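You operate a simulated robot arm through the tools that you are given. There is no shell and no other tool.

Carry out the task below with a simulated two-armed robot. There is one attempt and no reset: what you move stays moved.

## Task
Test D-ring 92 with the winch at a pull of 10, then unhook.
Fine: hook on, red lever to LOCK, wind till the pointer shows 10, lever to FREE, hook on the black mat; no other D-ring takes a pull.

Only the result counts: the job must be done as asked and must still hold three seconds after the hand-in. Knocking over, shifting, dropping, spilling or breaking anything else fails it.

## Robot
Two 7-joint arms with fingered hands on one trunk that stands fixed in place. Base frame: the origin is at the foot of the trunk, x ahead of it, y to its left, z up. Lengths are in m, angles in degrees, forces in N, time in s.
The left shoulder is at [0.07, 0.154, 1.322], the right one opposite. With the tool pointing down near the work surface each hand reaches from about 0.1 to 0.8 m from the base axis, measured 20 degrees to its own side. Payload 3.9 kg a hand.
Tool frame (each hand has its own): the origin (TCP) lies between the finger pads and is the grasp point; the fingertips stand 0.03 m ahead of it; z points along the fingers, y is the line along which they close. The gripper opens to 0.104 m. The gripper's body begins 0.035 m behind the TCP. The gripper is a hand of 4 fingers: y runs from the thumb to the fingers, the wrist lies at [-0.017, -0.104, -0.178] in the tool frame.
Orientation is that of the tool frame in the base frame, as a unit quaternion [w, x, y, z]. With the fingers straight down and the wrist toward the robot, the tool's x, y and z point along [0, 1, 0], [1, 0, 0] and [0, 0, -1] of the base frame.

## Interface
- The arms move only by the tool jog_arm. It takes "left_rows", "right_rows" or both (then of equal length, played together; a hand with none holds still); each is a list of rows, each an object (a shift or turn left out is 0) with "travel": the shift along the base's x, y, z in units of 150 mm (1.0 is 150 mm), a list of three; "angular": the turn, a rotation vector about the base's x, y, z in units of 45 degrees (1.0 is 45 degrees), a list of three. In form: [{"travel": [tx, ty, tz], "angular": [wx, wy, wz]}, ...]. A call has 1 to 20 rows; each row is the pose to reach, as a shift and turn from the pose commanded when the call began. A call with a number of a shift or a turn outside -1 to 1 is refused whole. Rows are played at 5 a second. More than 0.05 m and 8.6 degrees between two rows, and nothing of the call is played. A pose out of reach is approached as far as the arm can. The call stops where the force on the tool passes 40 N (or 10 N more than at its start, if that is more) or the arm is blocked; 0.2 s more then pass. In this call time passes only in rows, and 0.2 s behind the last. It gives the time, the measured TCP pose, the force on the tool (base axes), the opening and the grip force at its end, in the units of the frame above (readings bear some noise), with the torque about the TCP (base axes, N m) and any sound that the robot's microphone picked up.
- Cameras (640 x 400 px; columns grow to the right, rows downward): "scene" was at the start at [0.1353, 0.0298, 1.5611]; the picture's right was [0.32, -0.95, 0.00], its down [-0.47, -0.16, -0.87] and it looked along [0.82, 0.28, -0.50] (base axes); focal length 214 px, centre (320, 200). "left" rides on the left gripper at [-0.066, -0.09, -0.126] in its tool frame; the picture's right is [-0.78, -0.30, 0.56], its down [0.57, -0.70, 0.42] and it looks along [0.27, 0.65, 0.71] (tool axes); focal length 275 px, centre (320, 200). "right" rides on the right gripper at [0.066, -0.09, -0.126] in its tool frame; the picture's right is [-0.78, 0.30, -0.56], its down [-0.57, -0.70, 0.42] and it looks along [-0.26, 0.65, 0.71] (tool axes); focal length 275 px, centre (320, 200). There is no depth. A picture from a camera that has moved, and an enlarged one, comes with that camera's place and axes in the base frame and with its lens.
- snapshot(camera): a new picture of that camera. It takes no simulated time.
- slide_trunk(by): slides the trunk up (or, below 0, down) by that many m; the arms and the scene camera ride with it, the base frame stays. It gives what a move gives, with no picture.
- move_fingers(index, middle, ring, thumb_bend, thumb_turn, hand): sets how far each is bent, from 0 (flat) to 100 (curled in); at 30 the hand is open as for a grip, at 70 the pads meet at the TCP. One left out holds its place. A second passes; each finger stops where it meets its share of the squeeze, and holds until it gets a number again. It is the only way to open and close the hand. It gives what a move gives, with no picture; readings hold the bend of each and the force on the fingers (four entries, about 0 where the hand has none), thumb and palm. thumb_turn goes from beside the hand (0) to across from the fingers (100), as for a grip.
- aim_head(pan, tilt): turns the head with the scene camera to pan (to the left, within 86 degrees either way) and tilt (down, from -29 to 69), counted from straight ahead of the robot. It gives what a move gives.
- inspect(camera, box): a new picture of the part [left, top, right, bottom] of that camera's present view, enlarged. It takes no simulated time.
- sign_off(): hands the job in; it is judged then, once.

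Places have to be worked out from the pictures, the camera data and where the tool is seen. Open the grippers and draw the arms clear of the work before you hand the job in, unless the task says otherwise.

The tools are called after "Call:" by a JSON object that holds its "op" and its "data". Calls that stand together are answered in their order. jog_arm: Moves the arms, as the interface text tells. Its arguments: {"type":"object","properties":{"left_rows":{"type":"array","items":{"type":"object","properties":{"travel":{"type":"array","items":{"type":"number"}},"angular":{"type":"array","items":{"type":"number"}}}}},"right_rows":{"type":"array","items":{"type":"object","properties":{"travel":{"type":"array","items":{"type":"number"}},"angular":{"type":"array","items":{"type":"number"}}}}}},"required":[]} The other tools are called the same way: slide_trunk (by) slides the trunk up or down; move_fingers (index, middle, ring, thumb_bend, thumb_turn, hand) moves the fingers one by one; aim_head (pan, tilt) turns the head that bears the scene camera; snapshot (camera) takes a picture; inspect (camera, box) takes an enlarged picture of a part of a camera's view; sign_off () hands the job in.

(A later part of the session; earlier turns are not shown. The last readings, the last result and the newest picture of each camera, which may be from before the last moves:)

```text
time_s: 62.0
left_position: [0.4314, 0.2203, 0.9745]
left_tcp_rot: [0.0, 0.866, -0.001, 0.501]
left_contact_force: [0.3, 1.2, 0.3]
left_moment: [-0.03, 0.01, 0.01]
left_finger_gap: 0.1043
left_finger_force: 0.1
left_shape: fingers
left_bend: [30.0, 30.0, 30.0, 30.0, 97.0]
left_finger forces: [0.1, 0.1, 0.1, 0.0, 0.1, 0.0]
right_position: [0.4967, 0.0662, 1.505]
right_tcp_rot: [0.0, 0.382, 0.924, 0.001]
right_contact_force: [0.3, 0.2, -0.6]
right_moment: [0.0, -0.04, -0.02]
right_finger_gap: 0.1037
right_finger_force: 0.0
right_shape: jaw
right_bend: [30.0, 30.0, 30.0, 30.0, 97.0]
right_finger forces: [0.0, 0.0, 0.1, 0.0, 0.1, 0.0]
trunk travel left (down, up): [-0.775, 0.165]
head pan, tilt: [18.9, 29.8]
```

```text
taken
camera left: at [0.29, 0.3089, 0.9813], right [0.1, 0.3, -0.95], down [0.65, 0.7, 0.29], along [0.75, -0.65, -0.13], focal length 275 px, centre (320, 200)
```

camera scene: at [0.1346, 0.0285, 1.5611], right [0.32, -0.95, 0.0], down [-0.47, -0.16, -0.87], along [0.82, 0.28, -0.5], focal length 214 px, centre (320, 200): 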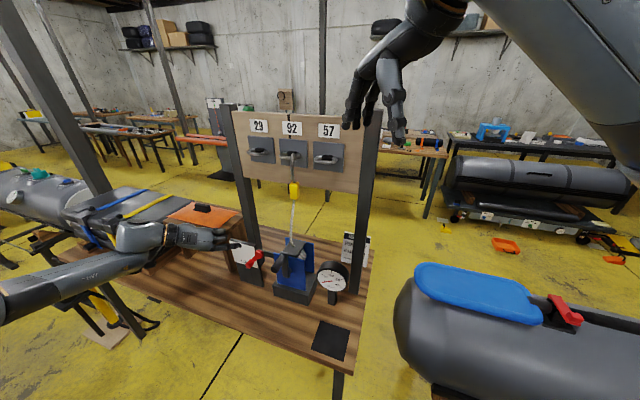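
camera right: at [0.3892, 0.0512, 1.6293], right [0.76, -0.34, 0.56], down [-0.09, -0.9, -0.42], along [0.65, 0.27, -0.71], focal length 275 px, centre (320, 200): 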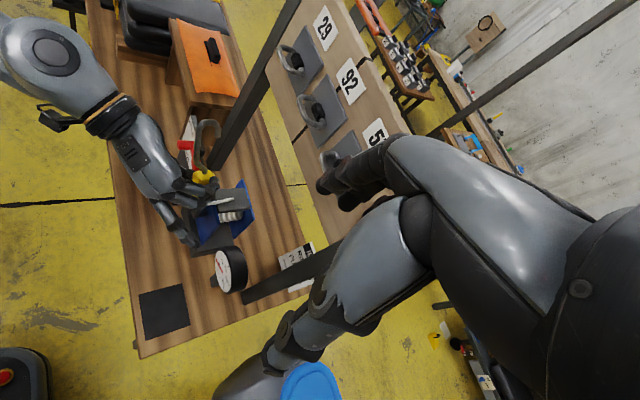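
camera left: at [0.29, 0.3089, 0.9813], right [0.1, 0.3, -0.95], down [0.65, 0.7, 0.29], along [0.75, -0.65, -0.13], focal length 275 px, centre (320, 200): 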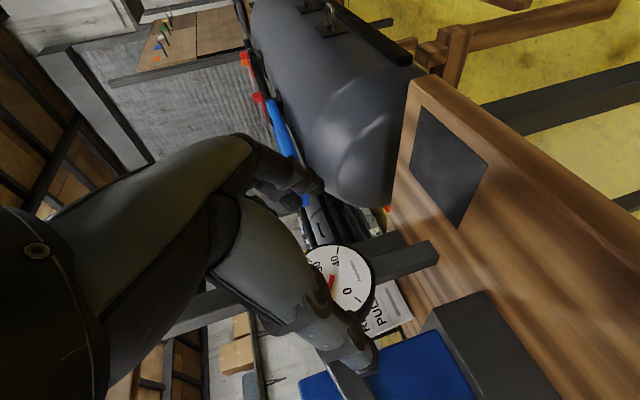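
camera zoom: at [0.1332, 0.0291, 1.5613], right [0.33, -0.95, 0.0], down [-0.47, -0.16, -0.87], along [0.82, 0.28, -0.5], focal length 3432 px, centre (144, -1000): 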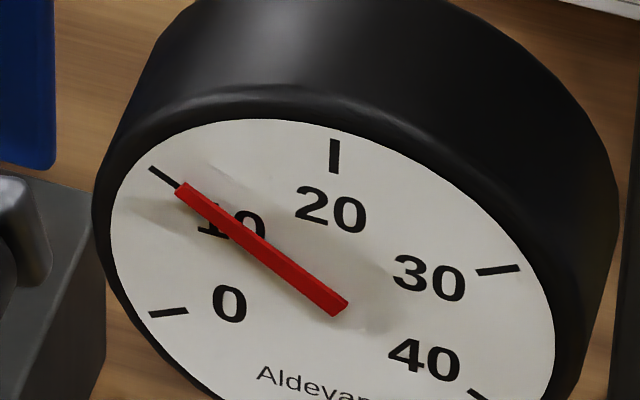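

I'll also read the gauge through the left camera for a second opinion.

Call:
{"op": "inspect", "data": {"camera": "left", "box": [295, 235, 385, 325]}}

Call:
{"op": "inspect", "data": {"camera": "right", "box": [170, 220, 290, 310]}}

```text
4.44 times, centred on (340, 280) of left
camera zoom: at [0.29, 0.3089, 0.9813], right [0.1, 0.3, -0.95], down [0.65, 0.7, 0.29], along [0.75, -0.65, -0.13], focal length 1224 px, centre (231, -156)
```

zoom: 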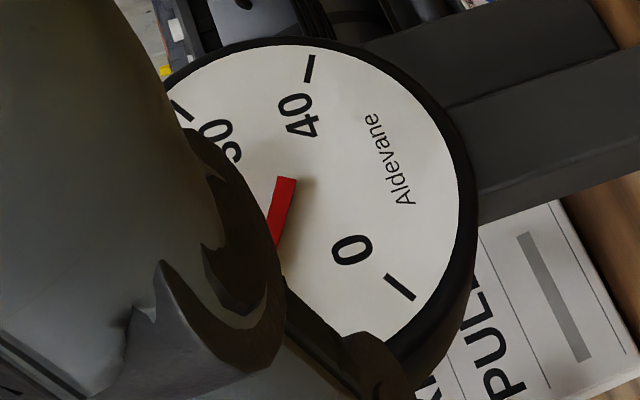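

```text
4.44 times, centred on (230, 265) of right
camera zoom: at [0.3868, 0.0494, 1.63], right [0.76, -0.34, 0.56], down [-0.09, -0.9, -0.42], along [0.65, 0.27, -0.71], focal length 1224 px, centre (720, -89)
```

zoom: 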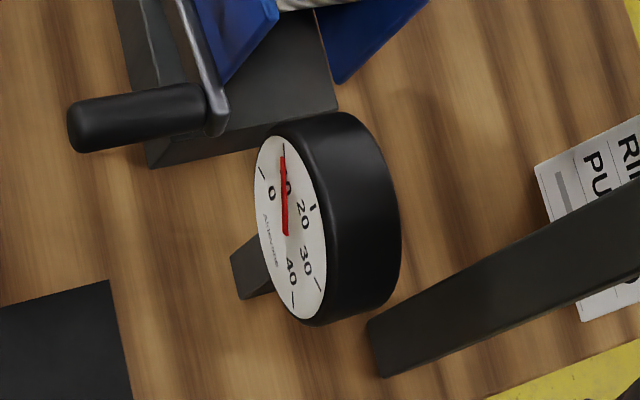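

The thumb hides part of the dial. I raise the hand on its way to the lever and read the gauge from there.

Call:
{"op": "jog_arm", "data": {"left_rows": [{"travel": [0, 0.15, 0.15]}, {"travel": [0, 0.35, 0.35]}, {"travel": [0, 0.6, 0.5]}, {"travel": [0, 0.8, 0.6]}]}}

Call:
{"op": "snapshot", "data": {"camera": "left"}}

```text
time_s: 63.0
left_position: [0.4325, 0.3421, 1.0618]
left_tcp_rot: [0.001, 0.866, 0.0, 0.5]
left_contact_force: [0.9, 0.4, -1.0]
left_moment: [-0.01, 0.01, -0.02]
left_finger_gap: 0.104
left_finger_force: 0.1
left_shape: fingers
left_bend: [30.0, 30.0, 30.0, 30.0, 97.0]
left_finger forces: [0.1, 0.1, 0.0, 0.0, 0.1, 0.0]
right_position: [0.4988, 0.0665, 1.5041]
right_tcp_rot: [0.0, 0.382, 0.924, 0.0]
right_contact_force: [0.6, -1.0, 0.5]
right_moment: [-0.02, 0.03, -0.01]
right_finger_gap: 0.1039
right_finger_force: 0.1
right_shape: jaw
right_bend: [30.0, 30.0, 30.0, 30.0, 97.0]
right_finger forces: [0.0, 0.0, 0.1, 0.0, 0.1, 0.0]
trunk travel left (down, up): [-0.775, 0.165]
head pan, tilt: [18.9, 29.8]
```

```text
taken
camera left: at [0.2905, 0.4304, 1.0687], right [0.09, 0.3, -0.95], down [0.65, 0.7, 0.28], along [0.75, -0.65, -0.13], focal length 275 px, centre (320, 200)
```

left: 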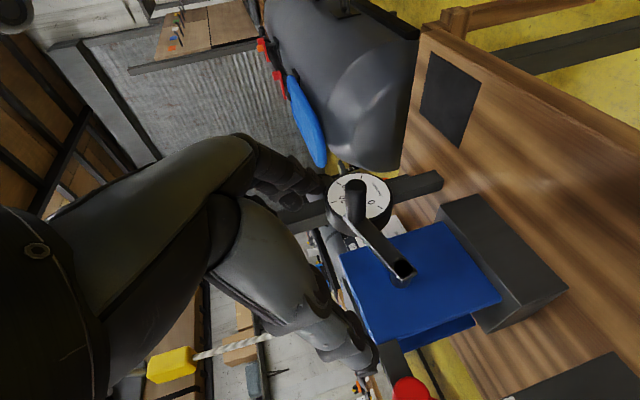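

The crank handle is in the way there, so I take one more scene reading with everything at rest.

Call:
{"op": "inspect", "data": {"camera": "scene", "box": [324, 268, 346, 290]}}

```text
16.00 times, centred on (335, 279) of scene
camera zoom: at [0.1355, 0.0302, 1.561], right [0.32, -0.95, 0.0], down [-0.47, -0.16, -0.87], along [0.82, 0.28, -0.5], focal length 3432 px, centre (80, -1064)
```

zoom: 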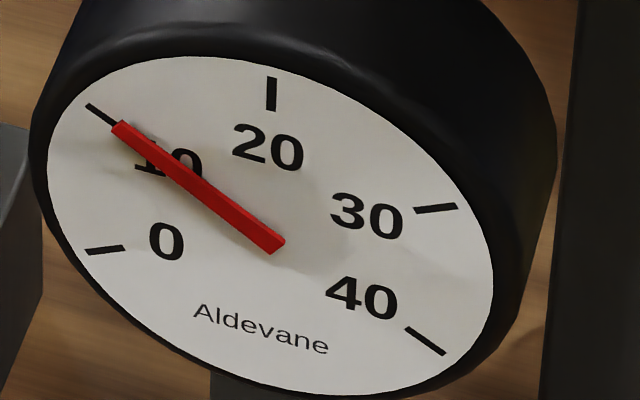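

The reading is about 10.3–10.6, close by the 10 mark, and it holds. Now the lever goes back to FREE: its knob is at about (0.58, 0.457, 0.972) and must swing up and left, so I'll push from its lower right with the index. I set the fingers and move over.

Call:
{"op": "move_fingers", "data": {"hand": "left", "index": 32, "middle": 95, "ring": 95, "thumb_bend": 25}}

Call:
{"op": "jog_arm", "data": {"left_rows": [{"travel": [0.0, 0.2, -0.06]}, {"travel": [0.0, 0.4, -0.14]}, {"travel": [0.04, 0.6, -0.24]}, {"travel": [0.1, 0.8, -0.35]}, {"travel": [0.2, 1.0, -0.5]}]}}

Call:
{"op": "inspect", "data": {"camera": "scene", "box": [180, 220, 310, 320]}}

Call:
{"op": "inspect", "data": {"camera": "right", "box": [120, 80, 240, 200]}}

Call:
{"op": "snapshot", "data": {"camera": "left"}}

```text
time_s: 64.0
left_position: [0.4316, 0.3412, 1.0628]
left_tcp_rot: [0.0, 0.866, 0.0, 0.5]
left_contact_force: [0.4, 0.2, 1.5]
left_moment: [0.0, -0.05, 0.01]
left_finger_gap: 0.1064
left_finger_force: 0.1
left_shape: fingers
left_bend: [32.0, 95.0, 95.0, 25.0, 97.0]
left_finger forces: [0.1, 0.0, 0.1, 0.0, 0.0, 0.0]
right_position: [0.499, 0.0663, 1.5038]
right_tcp_rot: [0.0, 0.382, 0.924, 0.0]
right_contact_force: [-1.0, -0.2, -0.2]
right_moment: [-0.05, 0.01, 0.01]
right_finger_gap: 0.1038
right_finger_force: 0.0
right_shape: jaw
right_bend: [30.0, 30.0, 30.0, 30.0, 97.0]
right_finger forces: [0.0, 0.1, 0.1, 0.0, 0.0, 0.1]
trunk travel left (down, up): [-0.775, 0.165]
head pan, tilt: [18.9, 29.8]
```

```text
time_s: 65.2
left_position: [0.4624, 0.4914, 0.9889]
left_tcp_rot: [0.001, 0.866, 0.001, 0.5]
left_contact_force: [0.2, 0.2, 0.5]
left_moment: [-0.01, -0.02, 0.01]
left_finger_gap: 0.1061
left_finger_force: 0.1
left_shape: fingers
left_bend: [32.0, 95.0, 95.0, 25.0, 97.0]
left_finger forces: [0.0, 0.1, 0.0, 0.0, 0.0, 0.0]
right_position: [0.5005, 0.0685, 1.5036]
right_tcp_rot: [0.0, 0.382, 0.924, -0.001]
right_contact_force: [0.4, 0.2, -0.1]
right_moment: [-0.01, 0.02, 0.02]
right_finger_gap: 0.1036
right_finger_force: 0.0
right_shape: jaw
right_bend: [30.0, 30.0, 30.0, 30.0, 97.0]
right_finger forces: [0.1, 0.1, 0.0, 0.0, 0.0, 0.0]
trunk travel left (down, up): [-0.775, 0.165]
head pan, tilt: [18.9, 29.8]
```

```text
4.00 times, centred on (245, 270) of scene
camera zoom: at [0.1368, 0.0311, 1.561], right [0.32, -0.95, 0.0], down [-0.47, -0.16, -0.87], along [0.82, 0.28, -0.5], focal length 858 px, centre (620, -80)
```

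zoom: 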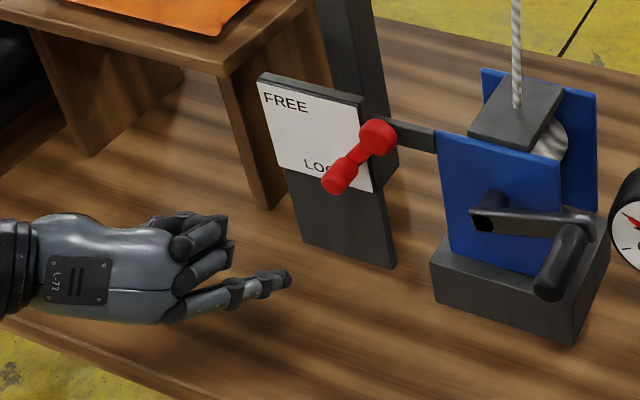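

```text
3.33 times, centred on (180, 140) of right
camera zoom: at [0.3907, 0.0515, 1.6289], right [0.76, -0.34, 0.56], down [-0.09, -0.9, -0.42], along [0.64, 0.27, -0.71], focal length 918 px, centre (787, 400)
```

zoom: 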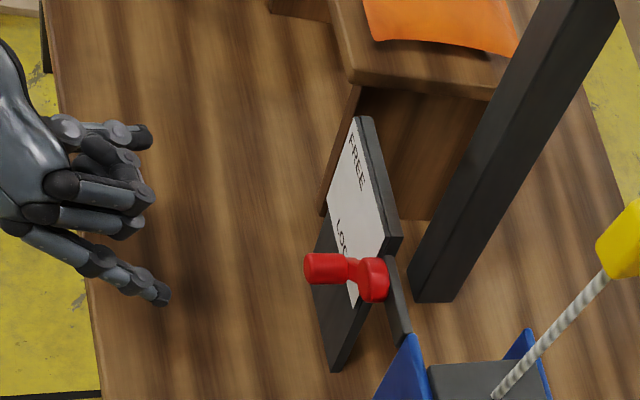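

```text
taken
camera left: at [0.3215, 0.5799, 0.9964], right [0.09, 0.29, -0.95], down [0.65, 0.7, 0.28], along [0.75, -0.65, -0.13], focal length 275 px, centre (320, 200)
```

left: 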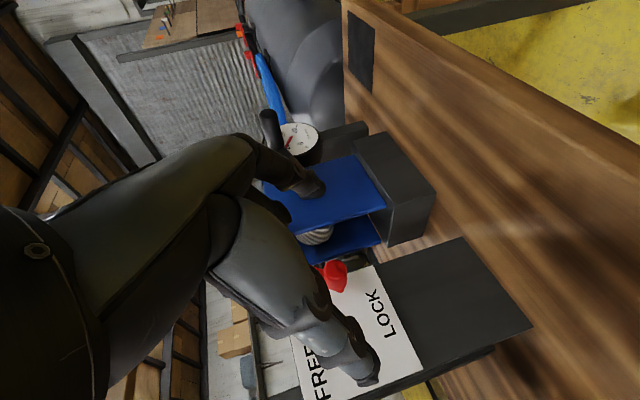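

I move closer, keeping the index tip short of the knob and slightly low and right of it, then compare their positions in the pictures.

Call:
{"op": "jog_arm", "data": {"left_rows": [{"travel": [0.12, 0.0, -0.07]}, {"travel": [0.25, 0.0, -0.14]}, {"travel": [0.4, 0.0, -0.2]}]}}

Call:
{"op": "inspect", "data": {"camera": "scene", "box": [210, 230, 300, 300]}}

Call:
{"op": "inspect", "data": {"camera": "right", "box": [120, 90, 220, 190]}}

Call:
{"op": "inspect", "data": {"camera": "left", "box": [220, 100, 460, 320]}}

```text
time_s: 66.0
left_position: [0.5222, 0.4915, 0.9575]
left_tcp_rot: [0.0, 0.866, -0.001, 0.5]
left_contact_force: [0.2, 0.2, -0.6]
left_moment: [0.0, 0.04, -0.05]
left_finger_gap: 0.106
left_finger_force: 0.2
left_shape: fingers
left_bend: [32.0, 95.0, 95.0, 25.0, 97.0]
left_finger forces: [0.1, 0.0, 0.0, 0.0, 0.0, 0.0]
right_position: [0.4992, 0.0666, 1.5027]
right_tcp_rot: [-0.001, 0.383, 0.924, 0.0]
right_contact_force: [1.1, -1.0, 0.8]
right_moment: [0.01, 0.02, -0.01]
right_finger_gap: 0.1039
right_finger_force: 0.0
right_shape: jaw
right_bend: [30.0, 30.0, 30.0, 30.0, 97.0]
right_finger forces: [0.0, 0.0, 0.0, 0.1, 0.1, 0.1]
trunk travel left (down, up): [-0.775, 0.165]
head pan, tilt: [18.9, 29.8]
```

```text
5.71 times, centred on (255, 265) of scene
camera zoom: at [0.1364, 0.0293, 1.561], right [0.32, -0.95, 0.0], down [-0.47, -0.16, -0.87], along [0.82, 0.28, -0.5], focal length 1226 px, centre (691, -171)
```

zoom: 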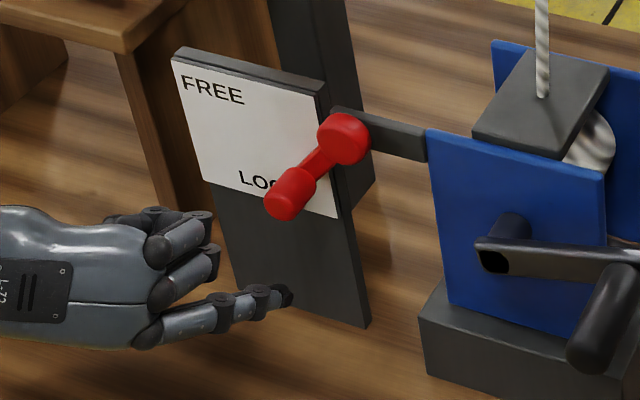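

```text
4.00 times, centred on (170, 140) of right
camera zoom: at [0.3903, 0.0496, 1.629], right [0.76, -0.34, 0.56], down [-0.09, -0.9, -0.42], along [0.64, 0.27, -0.71], focal length 1101 px, centre (920, 440)
```

zoom: 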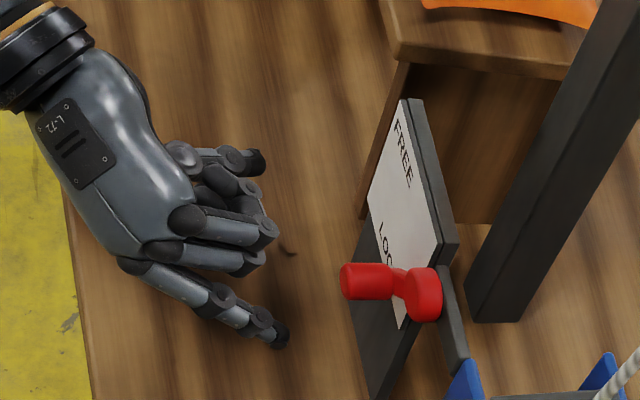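

```text
1.82 times, centred on (340, 210) of left
camera zoom: at [0.3815, 0.5805, 0.9647], right [0.09, 0.3, -0.95], down [0.65, 0.7, 0.28], along [0.75, -0.65, -0.13], focal length 500 px, centre (284, 182)
```

zoom: 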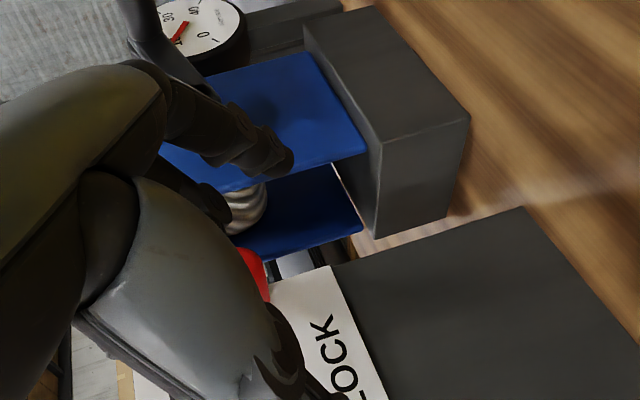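

From the scene and left views, the knob end is at (0.577, 0.455, 0.972) and the index tip at (0.539, 0.430, 0.938). I slide the finger forward to lie just below and right of the knob.

Call:
{"op": "jog_arm", "data": {"left_rows": [{"travel": [0.1, -0.035, 0.02]}, {"travel": [0.2, -0.035, 0.025]}, {"travel": [0.3, -0.035, 0.027]}, {"travel": [0.4, -0.035, 0.027]}]}}

Call:
{"op": "inspect", "data": {"camera": "scene", "box": [210, 230, 300, 300]}}

Call:
{"op": "inspect", "data": {"camera": "right", "box": [120, 90, 220, 190]}}

Call:
{"op": "inspect", "data": {"camera": "left", "box": [220, 100, 460, 320]}}

```text
time_s: 67.0
left_position: [0.5693, 0.4855, 0.9631]
left_tcp_rot: [0.001, 0.866, -0.002, 0.501]
left_contact_force: [-42.2, -2.8, 1.0]
left_moment: [0.0, -0.62, -1.07]
left_finger_gap: 0.1063
left_finger_force: 20.8
left_shape: fingers
left_bend: [32.0, 95.0, 95.0, 25.0, 97.0]
left_finger forces: [0.0, 41.5, 0.0, 0.0, 0.0, 0.0]
right_position: [0.4854, 0.0664, 1.5093]
right_tcp_rot: [0.004, 0.382, 0.924, 0.002]
right_contact_force: [0.4, -0.7, 0.0]
right_moment: [-0.02, -0.04, 0.03]
right_finger_gap: 0.1038
right_finger_force: 0.1
right_shape: jaw
right_bend: [30.0, 30.0, 30.0, 30.0, 97.0]
right_finger forces: [0.1, 0.0, 0.0, 0.1, 0.0, 0.0]
trunk travel left (down, up): [-0.775, 0.165]
head pan, tilt: [18.9, 29.8]
```

```text
5.71 times, centred on (255, 265) of scene
camera zoom: at [0.1215, 0.0297, 1.5623], right [0.33, -0.94, 0.0], down [-0.46, -0.16, -0.87], along [0.82, 0.29, -0.49], focal length 1226 px, centre (691, -171)
```

zoom: 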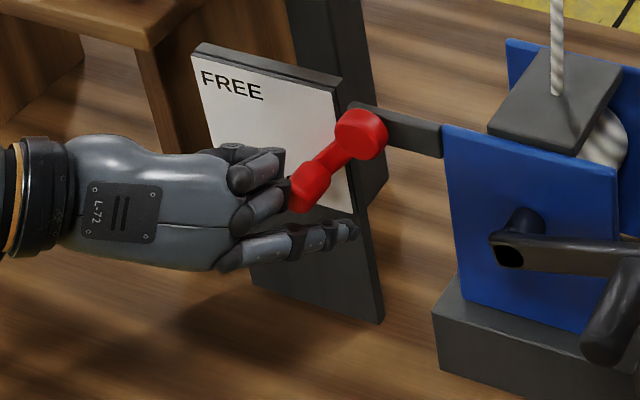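

```text
4.00 times, centred on (170, 140) of right
camera zoom: at [0.3751, 0.0498, 1.6328], right [0.75, -0.34, 0.56], down [-0.09, -0.9, -0.43], along [0.65, 0.27, -0.71], focal length 1101 px, centre (920, 440)
```

zoom: 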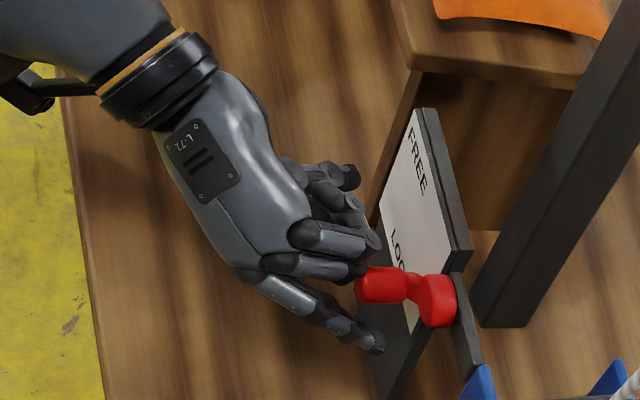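

```text
1.82 times, centred on (340, 210) of left
camera zoom: at [0.4286, 0.5748, 0.9704], right [0.1, 0.3, -0.95], down [0.66, 0.7, 0.28], along [0.75, -0.65, -0.13], focal length 500 px, centre (284, 182)
```

zoom: 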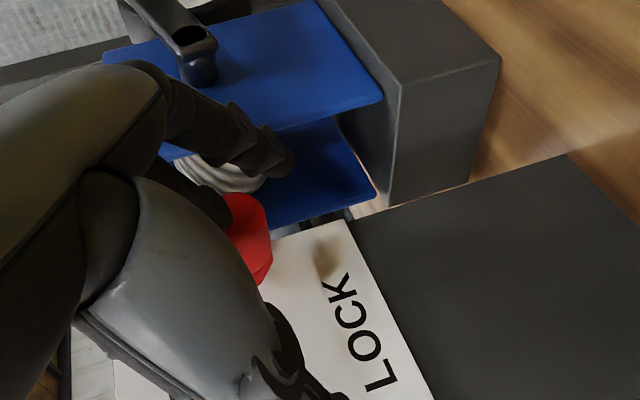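

The curled middle finger pressed on the knob's front end, so I back off at once. The ring finger, being topmost, is the better pusher from below.

Call:
{"op": "jog_arm", "data": {"left_rows": [{"travel": [-0.15, 0, -0.02]}, {"travel": [-0.3, 0, -0.05]}, {"travel": [-0.45, 0, -0.1]}, {"travel": [-0.5, 0, -0.2]}]}}

Call:
{"op": "move_fingers", "data": {"hand": "left", "index": 95, "middle": 95, "ring": 32, "thumb_bend": 25}}

Call:
{"op": "inspect", "data": {"camera": "scene", "box": [180, 220, 340, 320]}}

Call:
{"op": "inspect", "data": {"camera": "scene", "box": [324, 268, 346, 290]}}

Call:
{"op": "snapshot", "data": {"camera": "left"}}

```text
time_s: 68.0
left_position: [0.5103, 0.4841, 0.931]
left_tcp_rot: [0.0, 0.866, -0.001, 0.5]
left_contact_force: [0.5, -0.7, 0.3]
left_moment: [-0.01, 0.0, 0.02]
left_finger_gap: 0.1062
left_finger_force: 0.0
left_shape: fingers
left_bend: [32.0, 95.0, 95.0, 25.0, 97.0]
left_finger forces: [0.0, 0.0, 0.1, 0.1, 0.1, 0.0]
right_position: [0.5021, 0.0651, 1.5036]
right_tcp_rot: [-0.001, 0.382, 0.924, -0.001]
right_contact_force: [0.5, -0.2, 1.2]
right_moment: [-0.01, 0.03, 0.01]
right_finger_gap: 0.1039
right_finger_force: 0.1
right_shape: jaw
right_bend: [30.0, 30.0, 30.0, 30.0, 97.0]
right_finger forces: [0.2, 0.0, 0.1, 0.0, 0.0, 0.0]
trunk travel left (down, up): [-0.775, 0.165]
head pan, tilt: [18.9, 29.8]
```

```text
time_s: 69.0
left_position: [0.5068, 0.4859, 0.932]
left_tcp_rot: [0.0, 0.866, 0.001, 0.499]
left_contact_force: [0.1, 0.1, -0.2]
left_moment: [0.02, 0.0, 0.05]
left_finger_gap: 0.0563
left_finger_force: 0.1
left_shape: fingers
left_bend: [95.0, 95.0, 32.0, 25.0, 97.0]
left_finger forces: [0.0, 0.1, 0.0, 0.1, 0.0, 0.0]
right_position: [0.4993, 0.066, 1.5032]
right_tcp_rot: [0.0, 0.382, 0.924, 0.001]
right_contact_force: [-0.2, 0.1, 0.4]
right_moment: [0.0, 0.01, 0.03]
right_finger_gap: 0.1039
right_finger_force: 0.0
right_shape: jaw
right_bend: [30.0, 30.0, 30.0, 30.0, 97.0]
right_finger forces: [0.0, 0.1, 0.0, 0.0, 0.0, 0.0]
trunk travel left (down, up): [-0.775, 0.165]
head pan, tilt: [18.9, 29.8]
```

```text
4.00 times, centred on (260, 270) of scene
camera zoom: at [0.1349, 0.0298, 1.5611], right [0.32, -0.95, 0.0], down [-0.47, -0.16, -0.87], along [0.82, 0.28, -0.5], focal length 858 px, centre (560, -80)
```

zoom: 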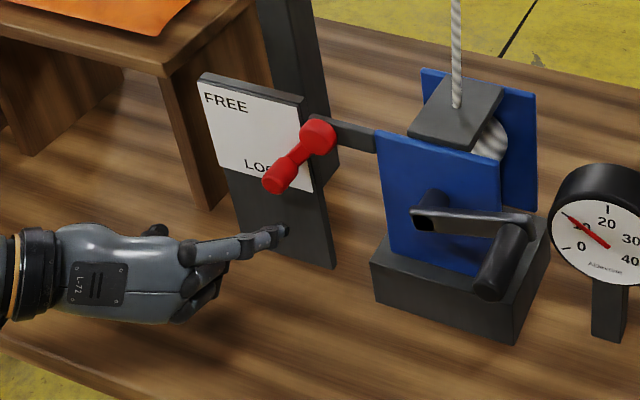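

```text
16.00 times, centred on (335, 279) of scene
camera zoom: at [0.1349, 0.0298, 1.5611], right [0.32, -0.95, 0.0], down [-0.47, -0.16, -0.87], along [0.82, 0.28, -0.5], focal length 3432 px, centre (80, -1064)
```

zoom: 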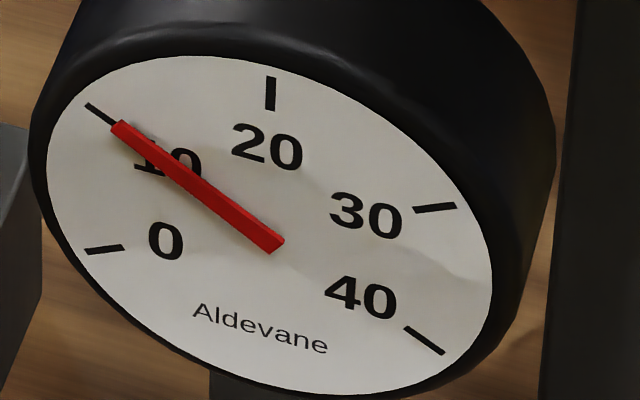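

```text
taken
camera left: at [0.3661, 0.5743, 0.9388], right [0.09, 0.3, -0.95], down [0.65, 0.7, 0.28], along [0.75, -0.65, -0.13], focal length 275 px, centre (320, 200)
```

left: 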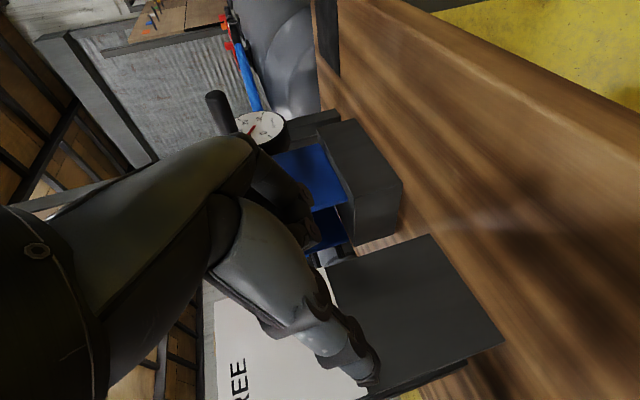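

The lever and the gauge are unchanged. I check the ring fingertip's place with the right camera.

Call:
{"op": "inspect", "data": {"camera": "right", "box": [110, 90, 210, 190]}}

Call:
{"op": "inspect", "data": {"camera": "scene", "box": [220, 245, 290, 295]}}

```text
4.00 times, centred on (160, 140) of right
camera zoom: at [0.3887, 0.0501, 1.6294], right [0.76, -0.34, 0.56], down [-0.09, -0.9, -0.42], along [0.65, 0.27, -0.71], focal length 1101 px, centre (960, 440)
```

zoom: 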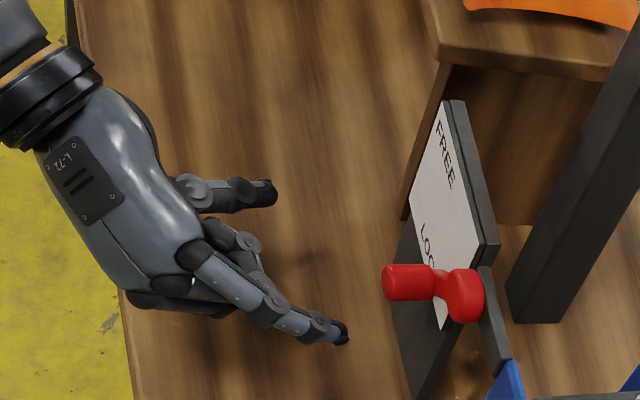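

```text
8.00 times, centred on (255, 270) of scene
camera zoom: at [0.1349, 0.0298, 1.5611], right [0.32, -0.95, 0.0], down [-0.47, -0.16, -0.87], along [0.82, 0.28, -0.5], focal length 1716 px, centre (840, -360)
```

zoom: 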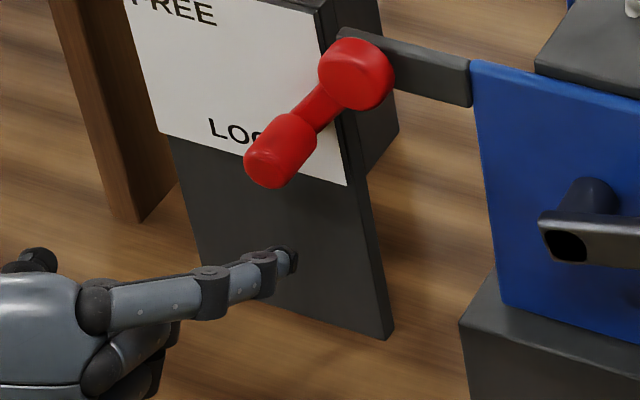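

The ring tip is about 2.5 cm short, right of and below the knob. I slide it forward under the knob's lower right side.

Call:
{"op": "jog_arm", "data": {"left_rows": [{"travel": [0.08, -0.027, -0.05]}, {"travel": [0.16, -0.027, -0.05]}, {"travel": [0.24, -0.027, -0.05]}, {"travel": [0.313, -0.027, -0.05]}]}}

Call:
{"op": "inspect", "data": {"camera": "scene", "box": [220, 240, 290, 290]}}

Call:
{"op": "inspect", "data": {"camera": "right", "box": [120, 90, 220, 190]}}

```text
time_s: 70.0
left_position: [0.5554, 0.4808, 0.9249]
left_tcp_rot: [0.0, 0.866, -0.001, 0.5]
left_contact_force: [0.1, 0.4, 0.1]
left_moment: [-0.01, -0.01, 0.02]
left_finger_gap: 0.0561
left_finger_force: 0.2
left_shape: fingers
left_bend: [95.0, 95.0, 32.0, 25.0, 97.0]
left_finger forces: [0.0, 0.0, 0.0, 0.1, 0.0, 0.1]
right_position: [0.4999, 0.066, 1.504]
right_tcp_rot: [0.001, 0.383, 0.924, 0.0]
right_contact_force: [-0.9, -0.6, 0.0]
right_moment: [-0.02, 0.03, 0.0]
right_finger_gap: 0.1037
right_finger_force: 0.1
right_shape: jaw
right_bend: [30.0, 30.0, 30.0, 30.0, 97.0]
right_finger forces: [0.1, 0.1, 0.0, 0.0, 0.0, 0.0]
trunk travel left (down, up): [-0.775, 0.165]
head pan, tilt: [18.9, 29.8]
```

```text
8.00 times, centred on (255, 265) of scene
camera zoom: at [0.1363, 0.0295, 1.561], right [0.32, -0.95, 0.0], down [-0.47, -0.16, -0.87], along [0.82, 0.28, -0.5], focal length 1716 px, centre (840, -320)
```

zoom: 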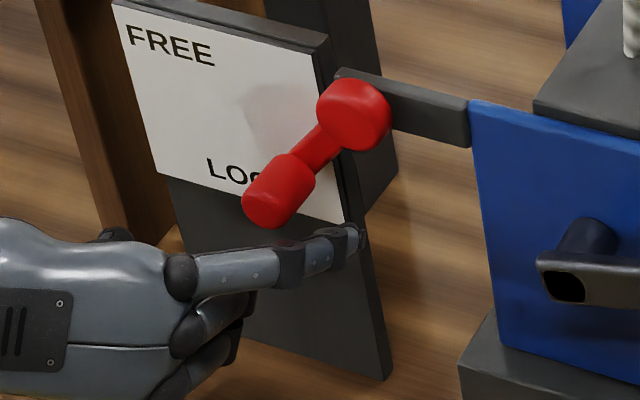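

```text
4.00 times, centred on (170, 140) of right
camera zoom: at [0.3901, 0.0497, 1.6291], right [0.76, -0.34, 0.56], down [-0.09, -0.9, -0.42], along [0.64, 0.27, -0.71], focal length 1101 px, centre (920, 440)
```

zoom: 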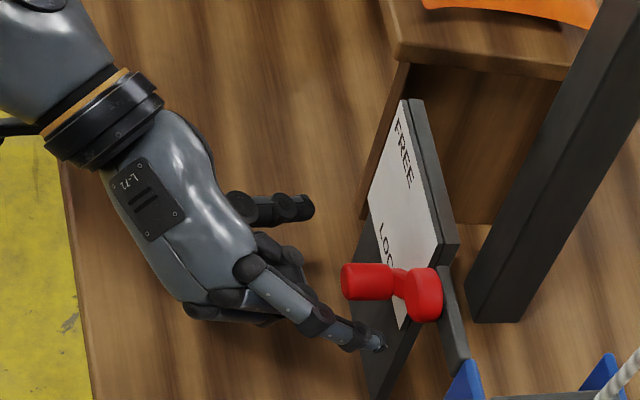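

The ring finger lies just beneath the knob's lower right. I push up and left along the arc, first two thirds of the way.

Call:
{"op": "jog_arm", "data": {"left_rows": [{"travel": [0, 0.027, 0.033]}, {"travel": [0, 0.075, 0.06]}, {"travel": [0, 0.123, 0.091]}, {"travel": [0, 0.16, 0.125]}, {"travel": [0, 0.191, 0.164]}]}}

Call:
{"op": "inspect", "data": {"camera": "scene", "box": [220, 230, 320, 300]}}

Call:
{"op": "inspect", "data": {"camera": "right", "box": [120, 90, 260, 210]}}

```text
time_s: 71.2
left_position: [0.5538, 0.5098, 0.9493]
left_tcp_rot: [-0.001, 0.865, 0.0, 0.501]
left_contact_force: [-0.8, -0.6, -1.1]
left_moment: [0.03, -0.04, -0.04]
left_finger_gap: 0.0563
left_finger_force: 0.3
left_shape: fingers
left_bend: [95.0, 95.0, 31.0, 25.0, 97.0]
left_finger forces: [0.0, 0.0, 1.0, 0.0, 0.1, 0.0]
right_position: [0.4979, 0.0665, 1.505]
right_tcp_rot: [0.0, 0.381, 0.925, 0.001]
right_contact_force: [0.5, 0.3, -0.7]
right_moment: [0.01, 0.02, -0.01]
right_finger_gap: 0.1037
right_finger_force: 0.1
right_shape: jaw
right_bend: [30.0, 30.0, 30.0, 30.0, 97.0]
right_finger forces: [0.0, 0.0, 0.0, 0.1, 0.1, 0.0]
trunk travel left (down, up): [-0.775, 0.165]
head pan, tilt: [18.9, 29.8]
```

```text
5.71 times, centred on (270, 265) of scene
camera zoom: at [0.1351, 0.0294, 1.5611], right [0.32, -0.95, 0.0], down [-0.47, -0.16, -0.87], along [0.82, 0.28, -0.5], focal length 1226 px, centre (606, -171)
```

zoom: 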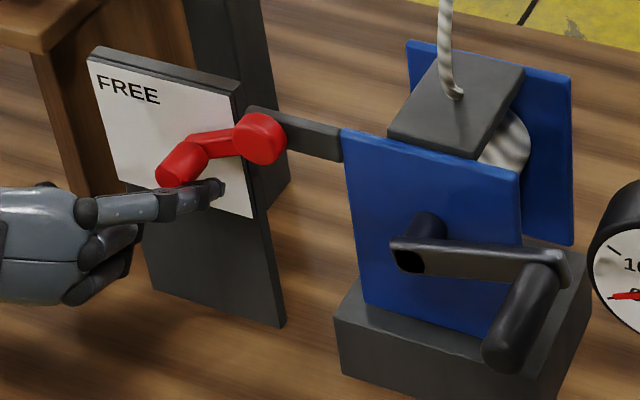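

```text
3.33 times, centred on (190, 150) of right
camera zoom: at [0.3889, 0.0497, 1.6294], right [0.76, -0.34, 0.56], down [-0.09, -0.9, -0.42], along [0.65, 0.27, -0.71], focal length 918 px, centre (753, 367)
```

zoom: 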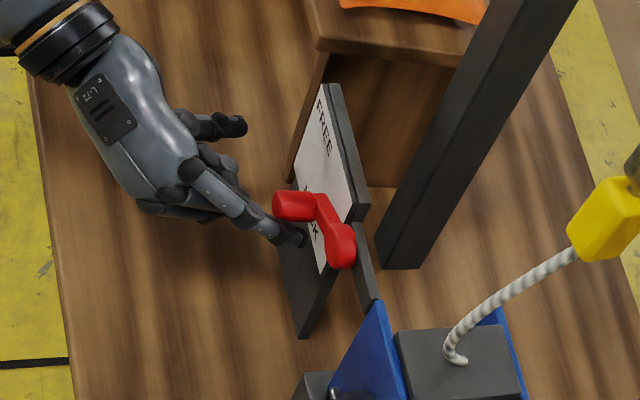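

The lever has come up, the rope is slack and the gauge is back at 0. I push on to the FREE stop.

Call:
{"op": "jog_arm", "data": {"left_rows": [{"travel": [0, 0.026, 0.043]}, {"travel": [0, 0.046, 0.087]}, {"travel": [0, 0.062, 0.138]}, {"travel": [0, 0.066, 0.17]}]}}

Call:
{"op": "inspect", "data": {"camera": "scene", "box": [220, 230, 320, 300]}}

Call:
{"op": "inspect", "data": {"camera": "right", "box": [120, 90, 260, 210]}}

```text
time_s: 72.2
left_position: [0.5543, 0.5176, 0.9743]
left_tcp_rot: [0.0, 0.866, 0.0, 0.499]
left_contact_force: [-1.8, -5.1, -6.1]
left_moment: [0.52, 0.02, -0.19]
left_finger_gap: 0.056
left_finger_force: 3.2
left_shape: fingers
left_bend: [95.0, 95.0, 29.0, 25.0, 97.0]
left_finger forces: [0.1, 0.0, 6.5, 0.0, 0.0, 0.0]
right_position: [0.4994, 0.0659, 1.5039]
right_tcp_rot: [0.0, 0.383, 0.924, 0.0]
right_contact_force: [-1.0, 0.7, 0.3]
right_moment: [0.02, -0.02, -0.01]
right_finger_gap: 0.1038
right_finger_force: 0.1
right_shape: jaw
right_bend: [30.0, 30.0, 30.0, 30.0, 97.0]
right_finger forces: [0.0, 0.0, 0.1, 0.0, 0.0, 0.0]
trunk travel left (down, up): [-0.775, 0.165]
head pan, tilt: [18.9, 29.8]
```

```text
5.71 times, centred on (270, 265) of scene
camera zoom: at [0.1357, 0.0289, 1.561], right [0.32, -0.95, 0.0], down [-0.47, -0.16, -0.87], along [0.82, 0.28, -0.5], focal length 1226 px, centre (606, -171)
```

zoom: 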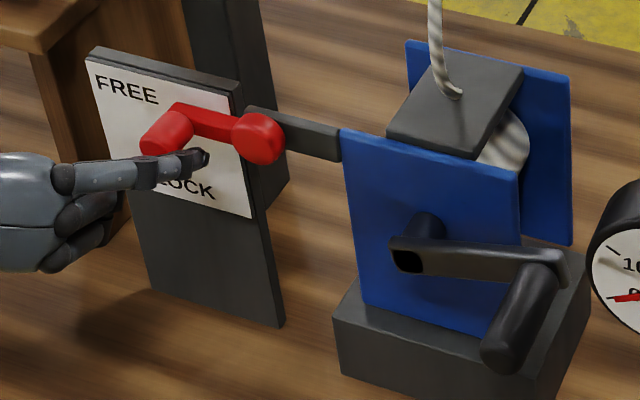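

```text
3.33 times, centred on (190, 150) of right
camera zoom: at [0.3896, 0.0491, 1.6291], right [0.76, -0.34, 0.56], down [-0.09, -0.9, -0.42], along [0.65, 0.27, -0.71], focal length 918 px, centre (753, 367)
```

zoom: 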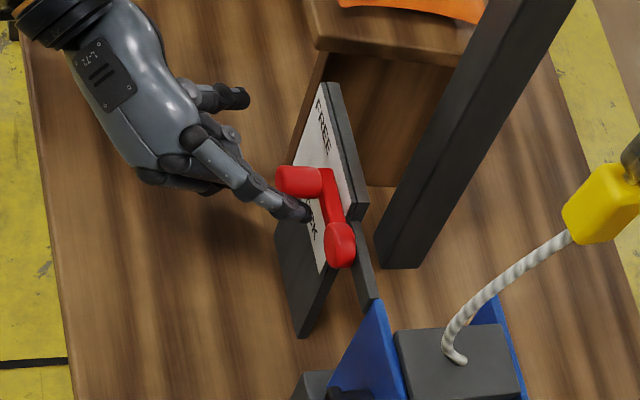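

The lever is back at FREE as at the start, against its stop. I lower the finger off the knob and back away.

Call:
{"op": "jog_arm", "data": {"left_rows": [{"travel": [0, -0.02, -0.08]}, {"travel": [-0.12, -0.02, -0.15]}, {"travel": [-0.4, -0.02, -0.15]}, {"travel": [-0.7, -0.02, -0.1]}, {"travel": [-0.9, -0.02, 0.0]}]}}

Call:
{"op": "snapshot", "data": {"camera": "scene"}}

Call:
{"op": "inspect", "data": {"camera": "scene", "box": [210, 120, 370, 320]}}

Call:
{"op": "inspect", "data": {"camera": "right", "box": [130, 60, 370, 260]}}

```text
time_s: 73.4
left_position: [0.418, 0.515, 0.9742]
left_tcp_rot: [-0.001, 0.866, 0.0, 0.501]
left_contact_force: [0.5, 1.2, 0.3]
left_moment: [0.01, 0.02, 0.03]
left_finger_gap: 0.0559
left_finger_force: 0.1
left_shape: fingers
left_bend: [95.0, 95.0, 32.0, 25.0, 97.0]
left_finger forces: [0.0, 0.0, 0.0, 0.0, 0.0, 0.1]
right_position: [0.4992, 0.0657, 1.5054]
right_tcp_rot: [0.0, 0.382, 0.924, 0.0]
right_contact_force: [-1.3, 0.6, 0.8]
right_moment: [-0.02, -0.02, -0.01]
right_finger_gap: 0.1037
right_finger_force: 0.0
right_shape: jaw
right_bend: [30.0, 30.0, 30.0, 30.0, 97.0]
right_finger forces: [0.0, 0.0, 0.1, 0.0, 0.1, 0.0]
trunk travel left (down, up): [-0.775, 0.165]
head pan, tilt: [18.9, 29.8]
```

```text
taken
camera scene: at [0.1346, 0.0291, 1.5612], right [0.33, -0.95, 0.0], down [-0.47, -0.16, -0.87], along [0.82, 0.28, -0.5], focal length 214 px, centre (320, 200)
```

scene: 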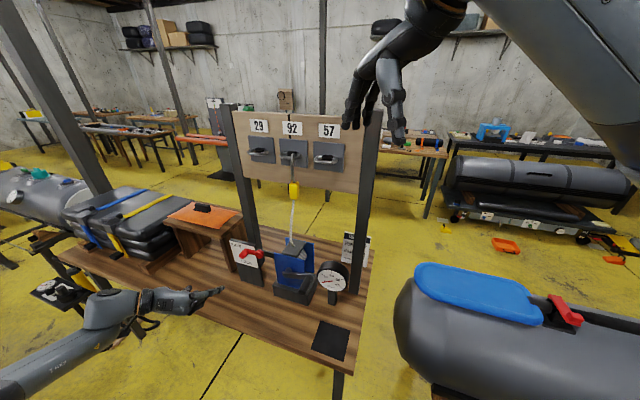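

```text
2.00 times, centred on (290, 220) of scene
camera zoom: at [0.1346, 0.0291, 1.5612], right [0.33, -0.95, 0.0], down [-0.47, -0.16, -0.87], along [0.82, 0.28, -0.5], focal length 429 px, centre (380, 160)
```

zoom: 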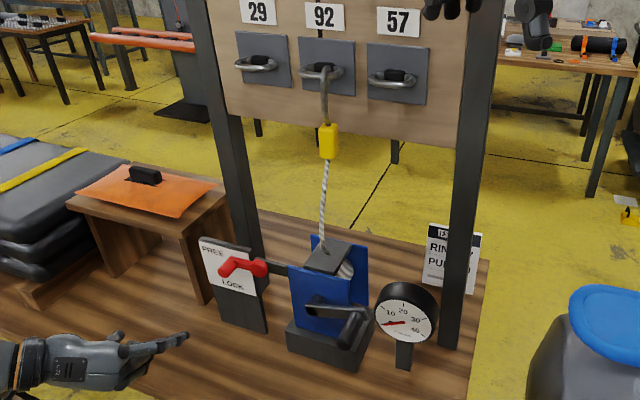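

```text
2.00 times, centred on (250, 160) of right
camera zoom: at [0.3883, 0.0494, 1.6296], right [0.76, -0.34, 0.56], down [-0.09, -0.9, -0.42], along [0.65, 0.27, -0.71], focal length 551 px, centre (460, 280)
```

zoom: 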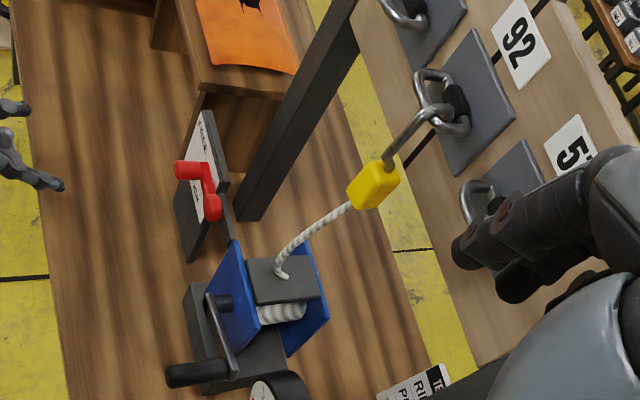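

Lever at FREE, gauge at 0, rope slack, hook still on ring 92. For unhooking I'll grip the body with middle and thumb only, the ring finger open so it can't push the shank. I set the fingers and move up in front of it.

Call:
{"op": "move_fingers", "data": {"hand": "left", "index": 0, "middle": 32, "ring": 15, "thumb_bend": 32}}

Call:
{"op": "jog_arm", "data": {"left_rows": [{"travel": [0.0, -0.1, 0.2]}, {"travel": [0.0, -0.25, 0.4]}, {"travel": [0.05, -0.4, 0.6]}, {"travel": [0.1, -0.55, 0.8]}, {"travel": [0.2, -0.7, 1.0]}]}}

Call:
{"op": "jog_arm", "data": {"left_rows": [{"travel": [0.05, -0.15, 0.2]}, {"travel": [0.15, -0.3, 0.4]}, {"travel": [0.25, -0.45, 0.6]}, {"travel": [0.35, -0.6, 0.8]}, {"travel": [0.45, -0.78, 0.92]}]}}

Call:
{"op": "inspect", "data": {"camera": "scene", "box": [225, 130, 345, 230]}}

Call:
{"op": "inspect", "data": {"camera": "right", "box": [200, 60, 360, 220]}}

Call:
{"op": "snapshot", "data": {"camera": "left"}}

```text
time_s: 74.4
left_position: [0.4191, 0.5168, 0.9736]
left_tcp_rot: [-0.001, 0.866, 0.0, 0.501]
left_contact_force: [0.1, 0.8, -0.4]
left_moment: [0.03, 0.01, 0.01]
left_finger_gap: 0.1416
left_finger_force: 0.1
left_shape: fingers
left_bend: [0.0, 32.0, 15.0, 32.0, 97.0]
left_finger forces: [0.0, 0.0, 0.1, 0.0, 0.1, 0.0]
right_position: [0.4983, 0.066, 1.5051]
right_tcp_rot: [0.0, 0.382, 0.924, 0.0]
right_contact_force: [-0.8, 0.4, -0.7]
right_moment: [-0.01, 0.01, 0.0]
right_finger_gap: 0.1038
right_finger_force: 0.0
right_shape: jaw
right_bend: [30.0, 30.0, 30.0, 30.0, 97.0]
right_finger forces: [0.0, 0.1, 0.1, 0.1, 0.0, 0.0]
trunk travel left (down, up): [-0.775, 0.165]
head pan, tilt: [18.9, 29.8]
```

```text
time_s: 75.6
left_position: [0.4503, 0.4101, 1.1266]
left_tcp_rot: [0.0, 0.866, 0.0, 0.5]
left_contact_force: [0.9, -0.3, -0.1]
left_moment: [0.0, 0.01, 0.05]
left_finger_gap: 0.1416
left_finger_force: 0.0
left_shape: fingers
left_bend: [0.0, 32.0, 15.0, 32.0, 97.0]
left_finger forces: [0.0, 0.0, 0.1, 0.0, 0.0, 0.1]
right_position: [0.4994, 0.0651, 1.5047]
right_tcp_rot: [-0.001, 0.382, 0.924, 0.001]
right_contact_force: [1.1, -0.3, -1.0]
right_moment: [-0.03, -0.03, 0.03]
right_finger_gap: 0.1038
right_finger_force: 0.1
right_shape: jaw
right_bend: [30.0, 30.0, 30.0, 30.0, 97.0]
right_finger forces: [0.0, 0.0, 0.0, 0.1, 0.1, 0.1]
trunk travel left (down, up): [-0.775, 0.165]
head pan, tilt: [18.9, 29.8]
```

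```text
time_s: 76.8
left_position: [0.5203, 0.2898, 1.2622]
left_tcp_rot: [0.0, 0.866, 0.001, 0.5]
left_contact_force: [0.3, 0.3, 0.1]
left_moment: [-0.01, -0.01, -0.01]
left_finger_gap: 0.1415
left_finger_force: 0.1
left_shape: fingers
left_bend: [0.0, 32.0, 15.0, 32.0, 97.0]
left_finger forces: [0.0, 0.1, 0.1, 0.0, 0.1, 0.1]
right_position: [0.5008, 0.0639, 1.5044]
right_tcp_rot: [-0.001, 0.383, 0.924, 0.0]
right_contact_force: [-0.2, -0.1, -0.1]
right_moment: [-0.03, 0.03, -0.01]
right_finger_gap: 0.1039
right_finger_force: 0.0
right_shape: jaw
right_bend: [30.0, 30.0, 30.0, 30.0, 97.0]
right_finger forces: [0.0, 0.0, 0.0, 0.0, 0.1, 0.0]
trunk travel left (down, up): [-0.775, 0.165]
head pan, tilt: [18.9, 29.8]
```

```text
4.00 times, centred on (285, 180) of scene
camera zoom: at [0.1368, 0.0275, 1.5609], right [0.32, -0.95, 0.0], down [-0.47, -0.16, -0.87], along [0.82, 0.28, -0.5], focal length 858 px, centre (460, 280)
```

zoom: 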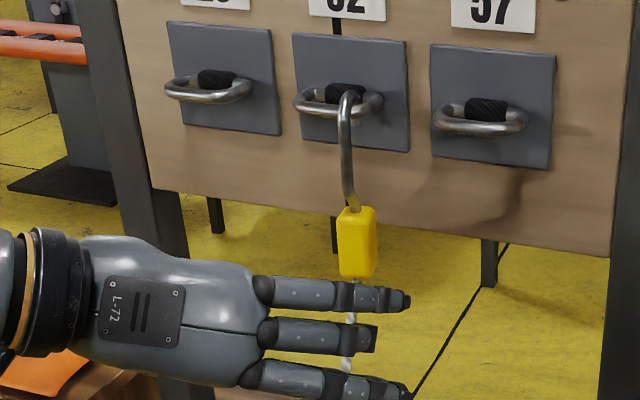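

```text
2.50 times, centred on (280, 140) of right
camera zoom: at [0.3907, 0.0476, 1.6289], right [0.76, -0.34, 0.56], down [-0.09, -0.9, -0.43], along [0.64, 0.27, -0.71], focal length 688 px, centre (420, 350)
```

zoom: 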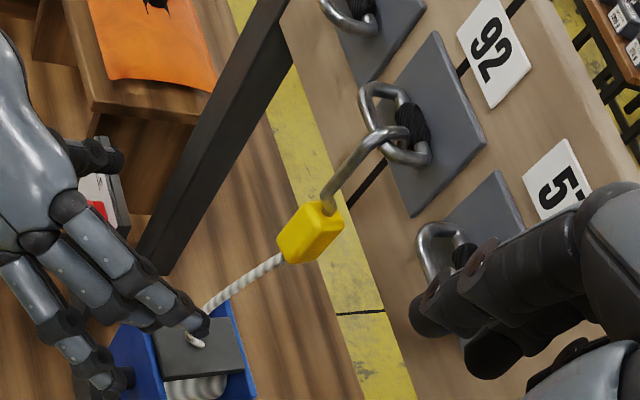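

```text
taken
camera left: at [0.3786, 0.3782, 1.2687], right [0.09, 0.3, -0.95], down [0.65, 0.7, 0.28], along [0.75, -0.65, -0.13], focal length 275 px, centre (320, 200)
```

left: 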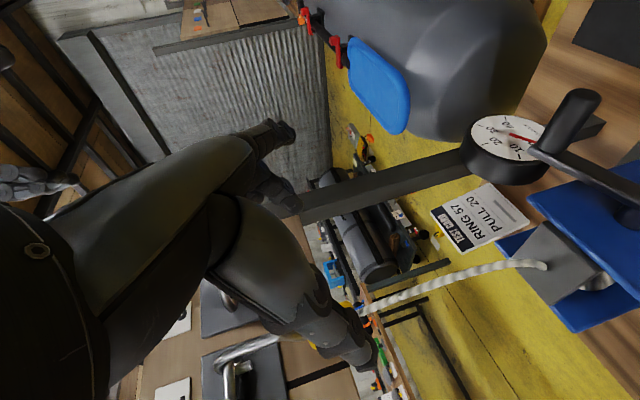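

The body is at about (0.665, 0.29, 1.258), lined up with the open hand. I advance to straddle it.

Call:
{"op": "jog_arm", "data": {"left_rows": [{"travel": [0.2, 0, 0]}, {"travel": [0.4, 0, 0]}, {"travel": [0.6, 0, 0]}, {"travel": [0.75, 0, 0]}, {"travel": [0.83, 0, 0]}]}}

Call:
{"op": "inspect", "data": {"camera": "scene", "box": [245, 130, 345, 230]}}

Call:
{"op": "inspect", "data": {"camera": "right", "box": [220, 70, 360, 210]}}

Call:
{"op": "inspect", "data": {"camera": "left", "box": [160, 120, 480, 400]}}

```text
time_s: 78.0
left_position: [0.6409, 0.2943, 1.2619]
left_tcp_rot: [0.0, 0.866, 0.0, 0.499]
left_contact_force: [-0.4, 0.4, -0.6]
left_moment: [-0.01, 0.0, -0.03]
left_finger_gap: 0.1415
left_finger_force: 0.1
left_shape: fingers
left_bend: [0.0, 32.0, 15.0, 32.0, 97.0]
left_finger forces: [0.1, 0.1, 0.0, 0.0, 0.0, 0.0]
right_position: [0.4999, 0.0661, 1.5042]
right_tcp_rot: [-0.001, 0.383, 0.924, 0.001]
right_contact_force: [-0.3, 0.1, 0.2]
right_moment: [-0.04, 0.01, 0.03]
right_finger_gap: 0.1037
right_finger_force: 0.0
right_shape: jaw
right_bend: [30.0, 30.0, 30.0, 30.0, 97.0]
right_finger forces: [0.0, 0.0, 0.0, 0.0, 0.1, 0.0]
trunk travel left (down, up): [-0.775, 0.165]
head pan, tilt: [18.9, 29.8]
```

```text
4.00 times, centred on (295, 180) of scene
camera zoom: at [0.1361, 0.0286, 1.5611], right [0.32, -0.95, 0.0], down [-0.47, -0.16, -0.87], along [0.82, 0.28, -0.5], focal length 858 px, centre (420, 280)
```

zoom: 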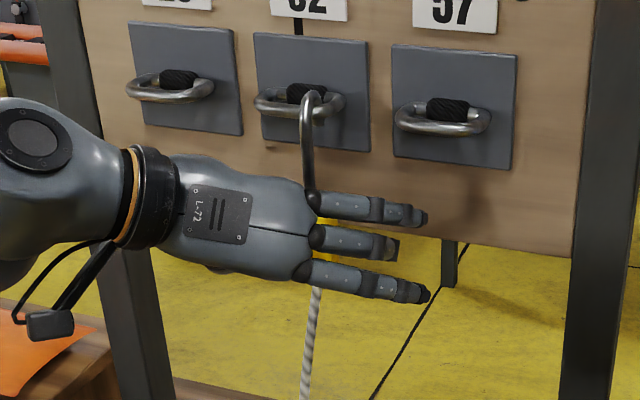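

```text
2.86 times, centred on (290, 140) of right
camera zoom: at [0.39, 0.0487, 1.6292], right [0.76, -0.34, 0.56], down [-0.09, -0.9, -0.42], along [0.64, 0.27, -0.71], focal length 786 px, centre (406, 371)
```

zoom: 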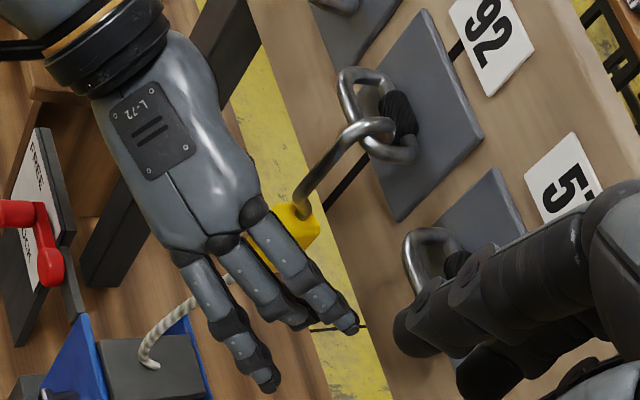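

```text
1.43 times, centred on (320, 260) of left
camera zoom: at [0.5005, 0.3834, 1.2681], right [0.09, 0.3, -0.95], down [0.65, 0.7, 0.28], along [0.75, -0.65, -0.13], focal length 393 px, centre (320, 114)
```

zoom: 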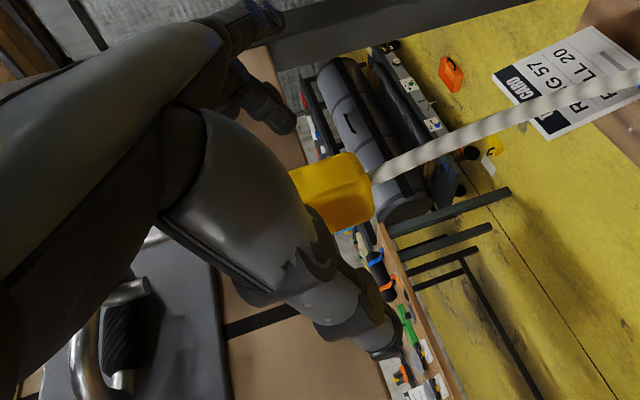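

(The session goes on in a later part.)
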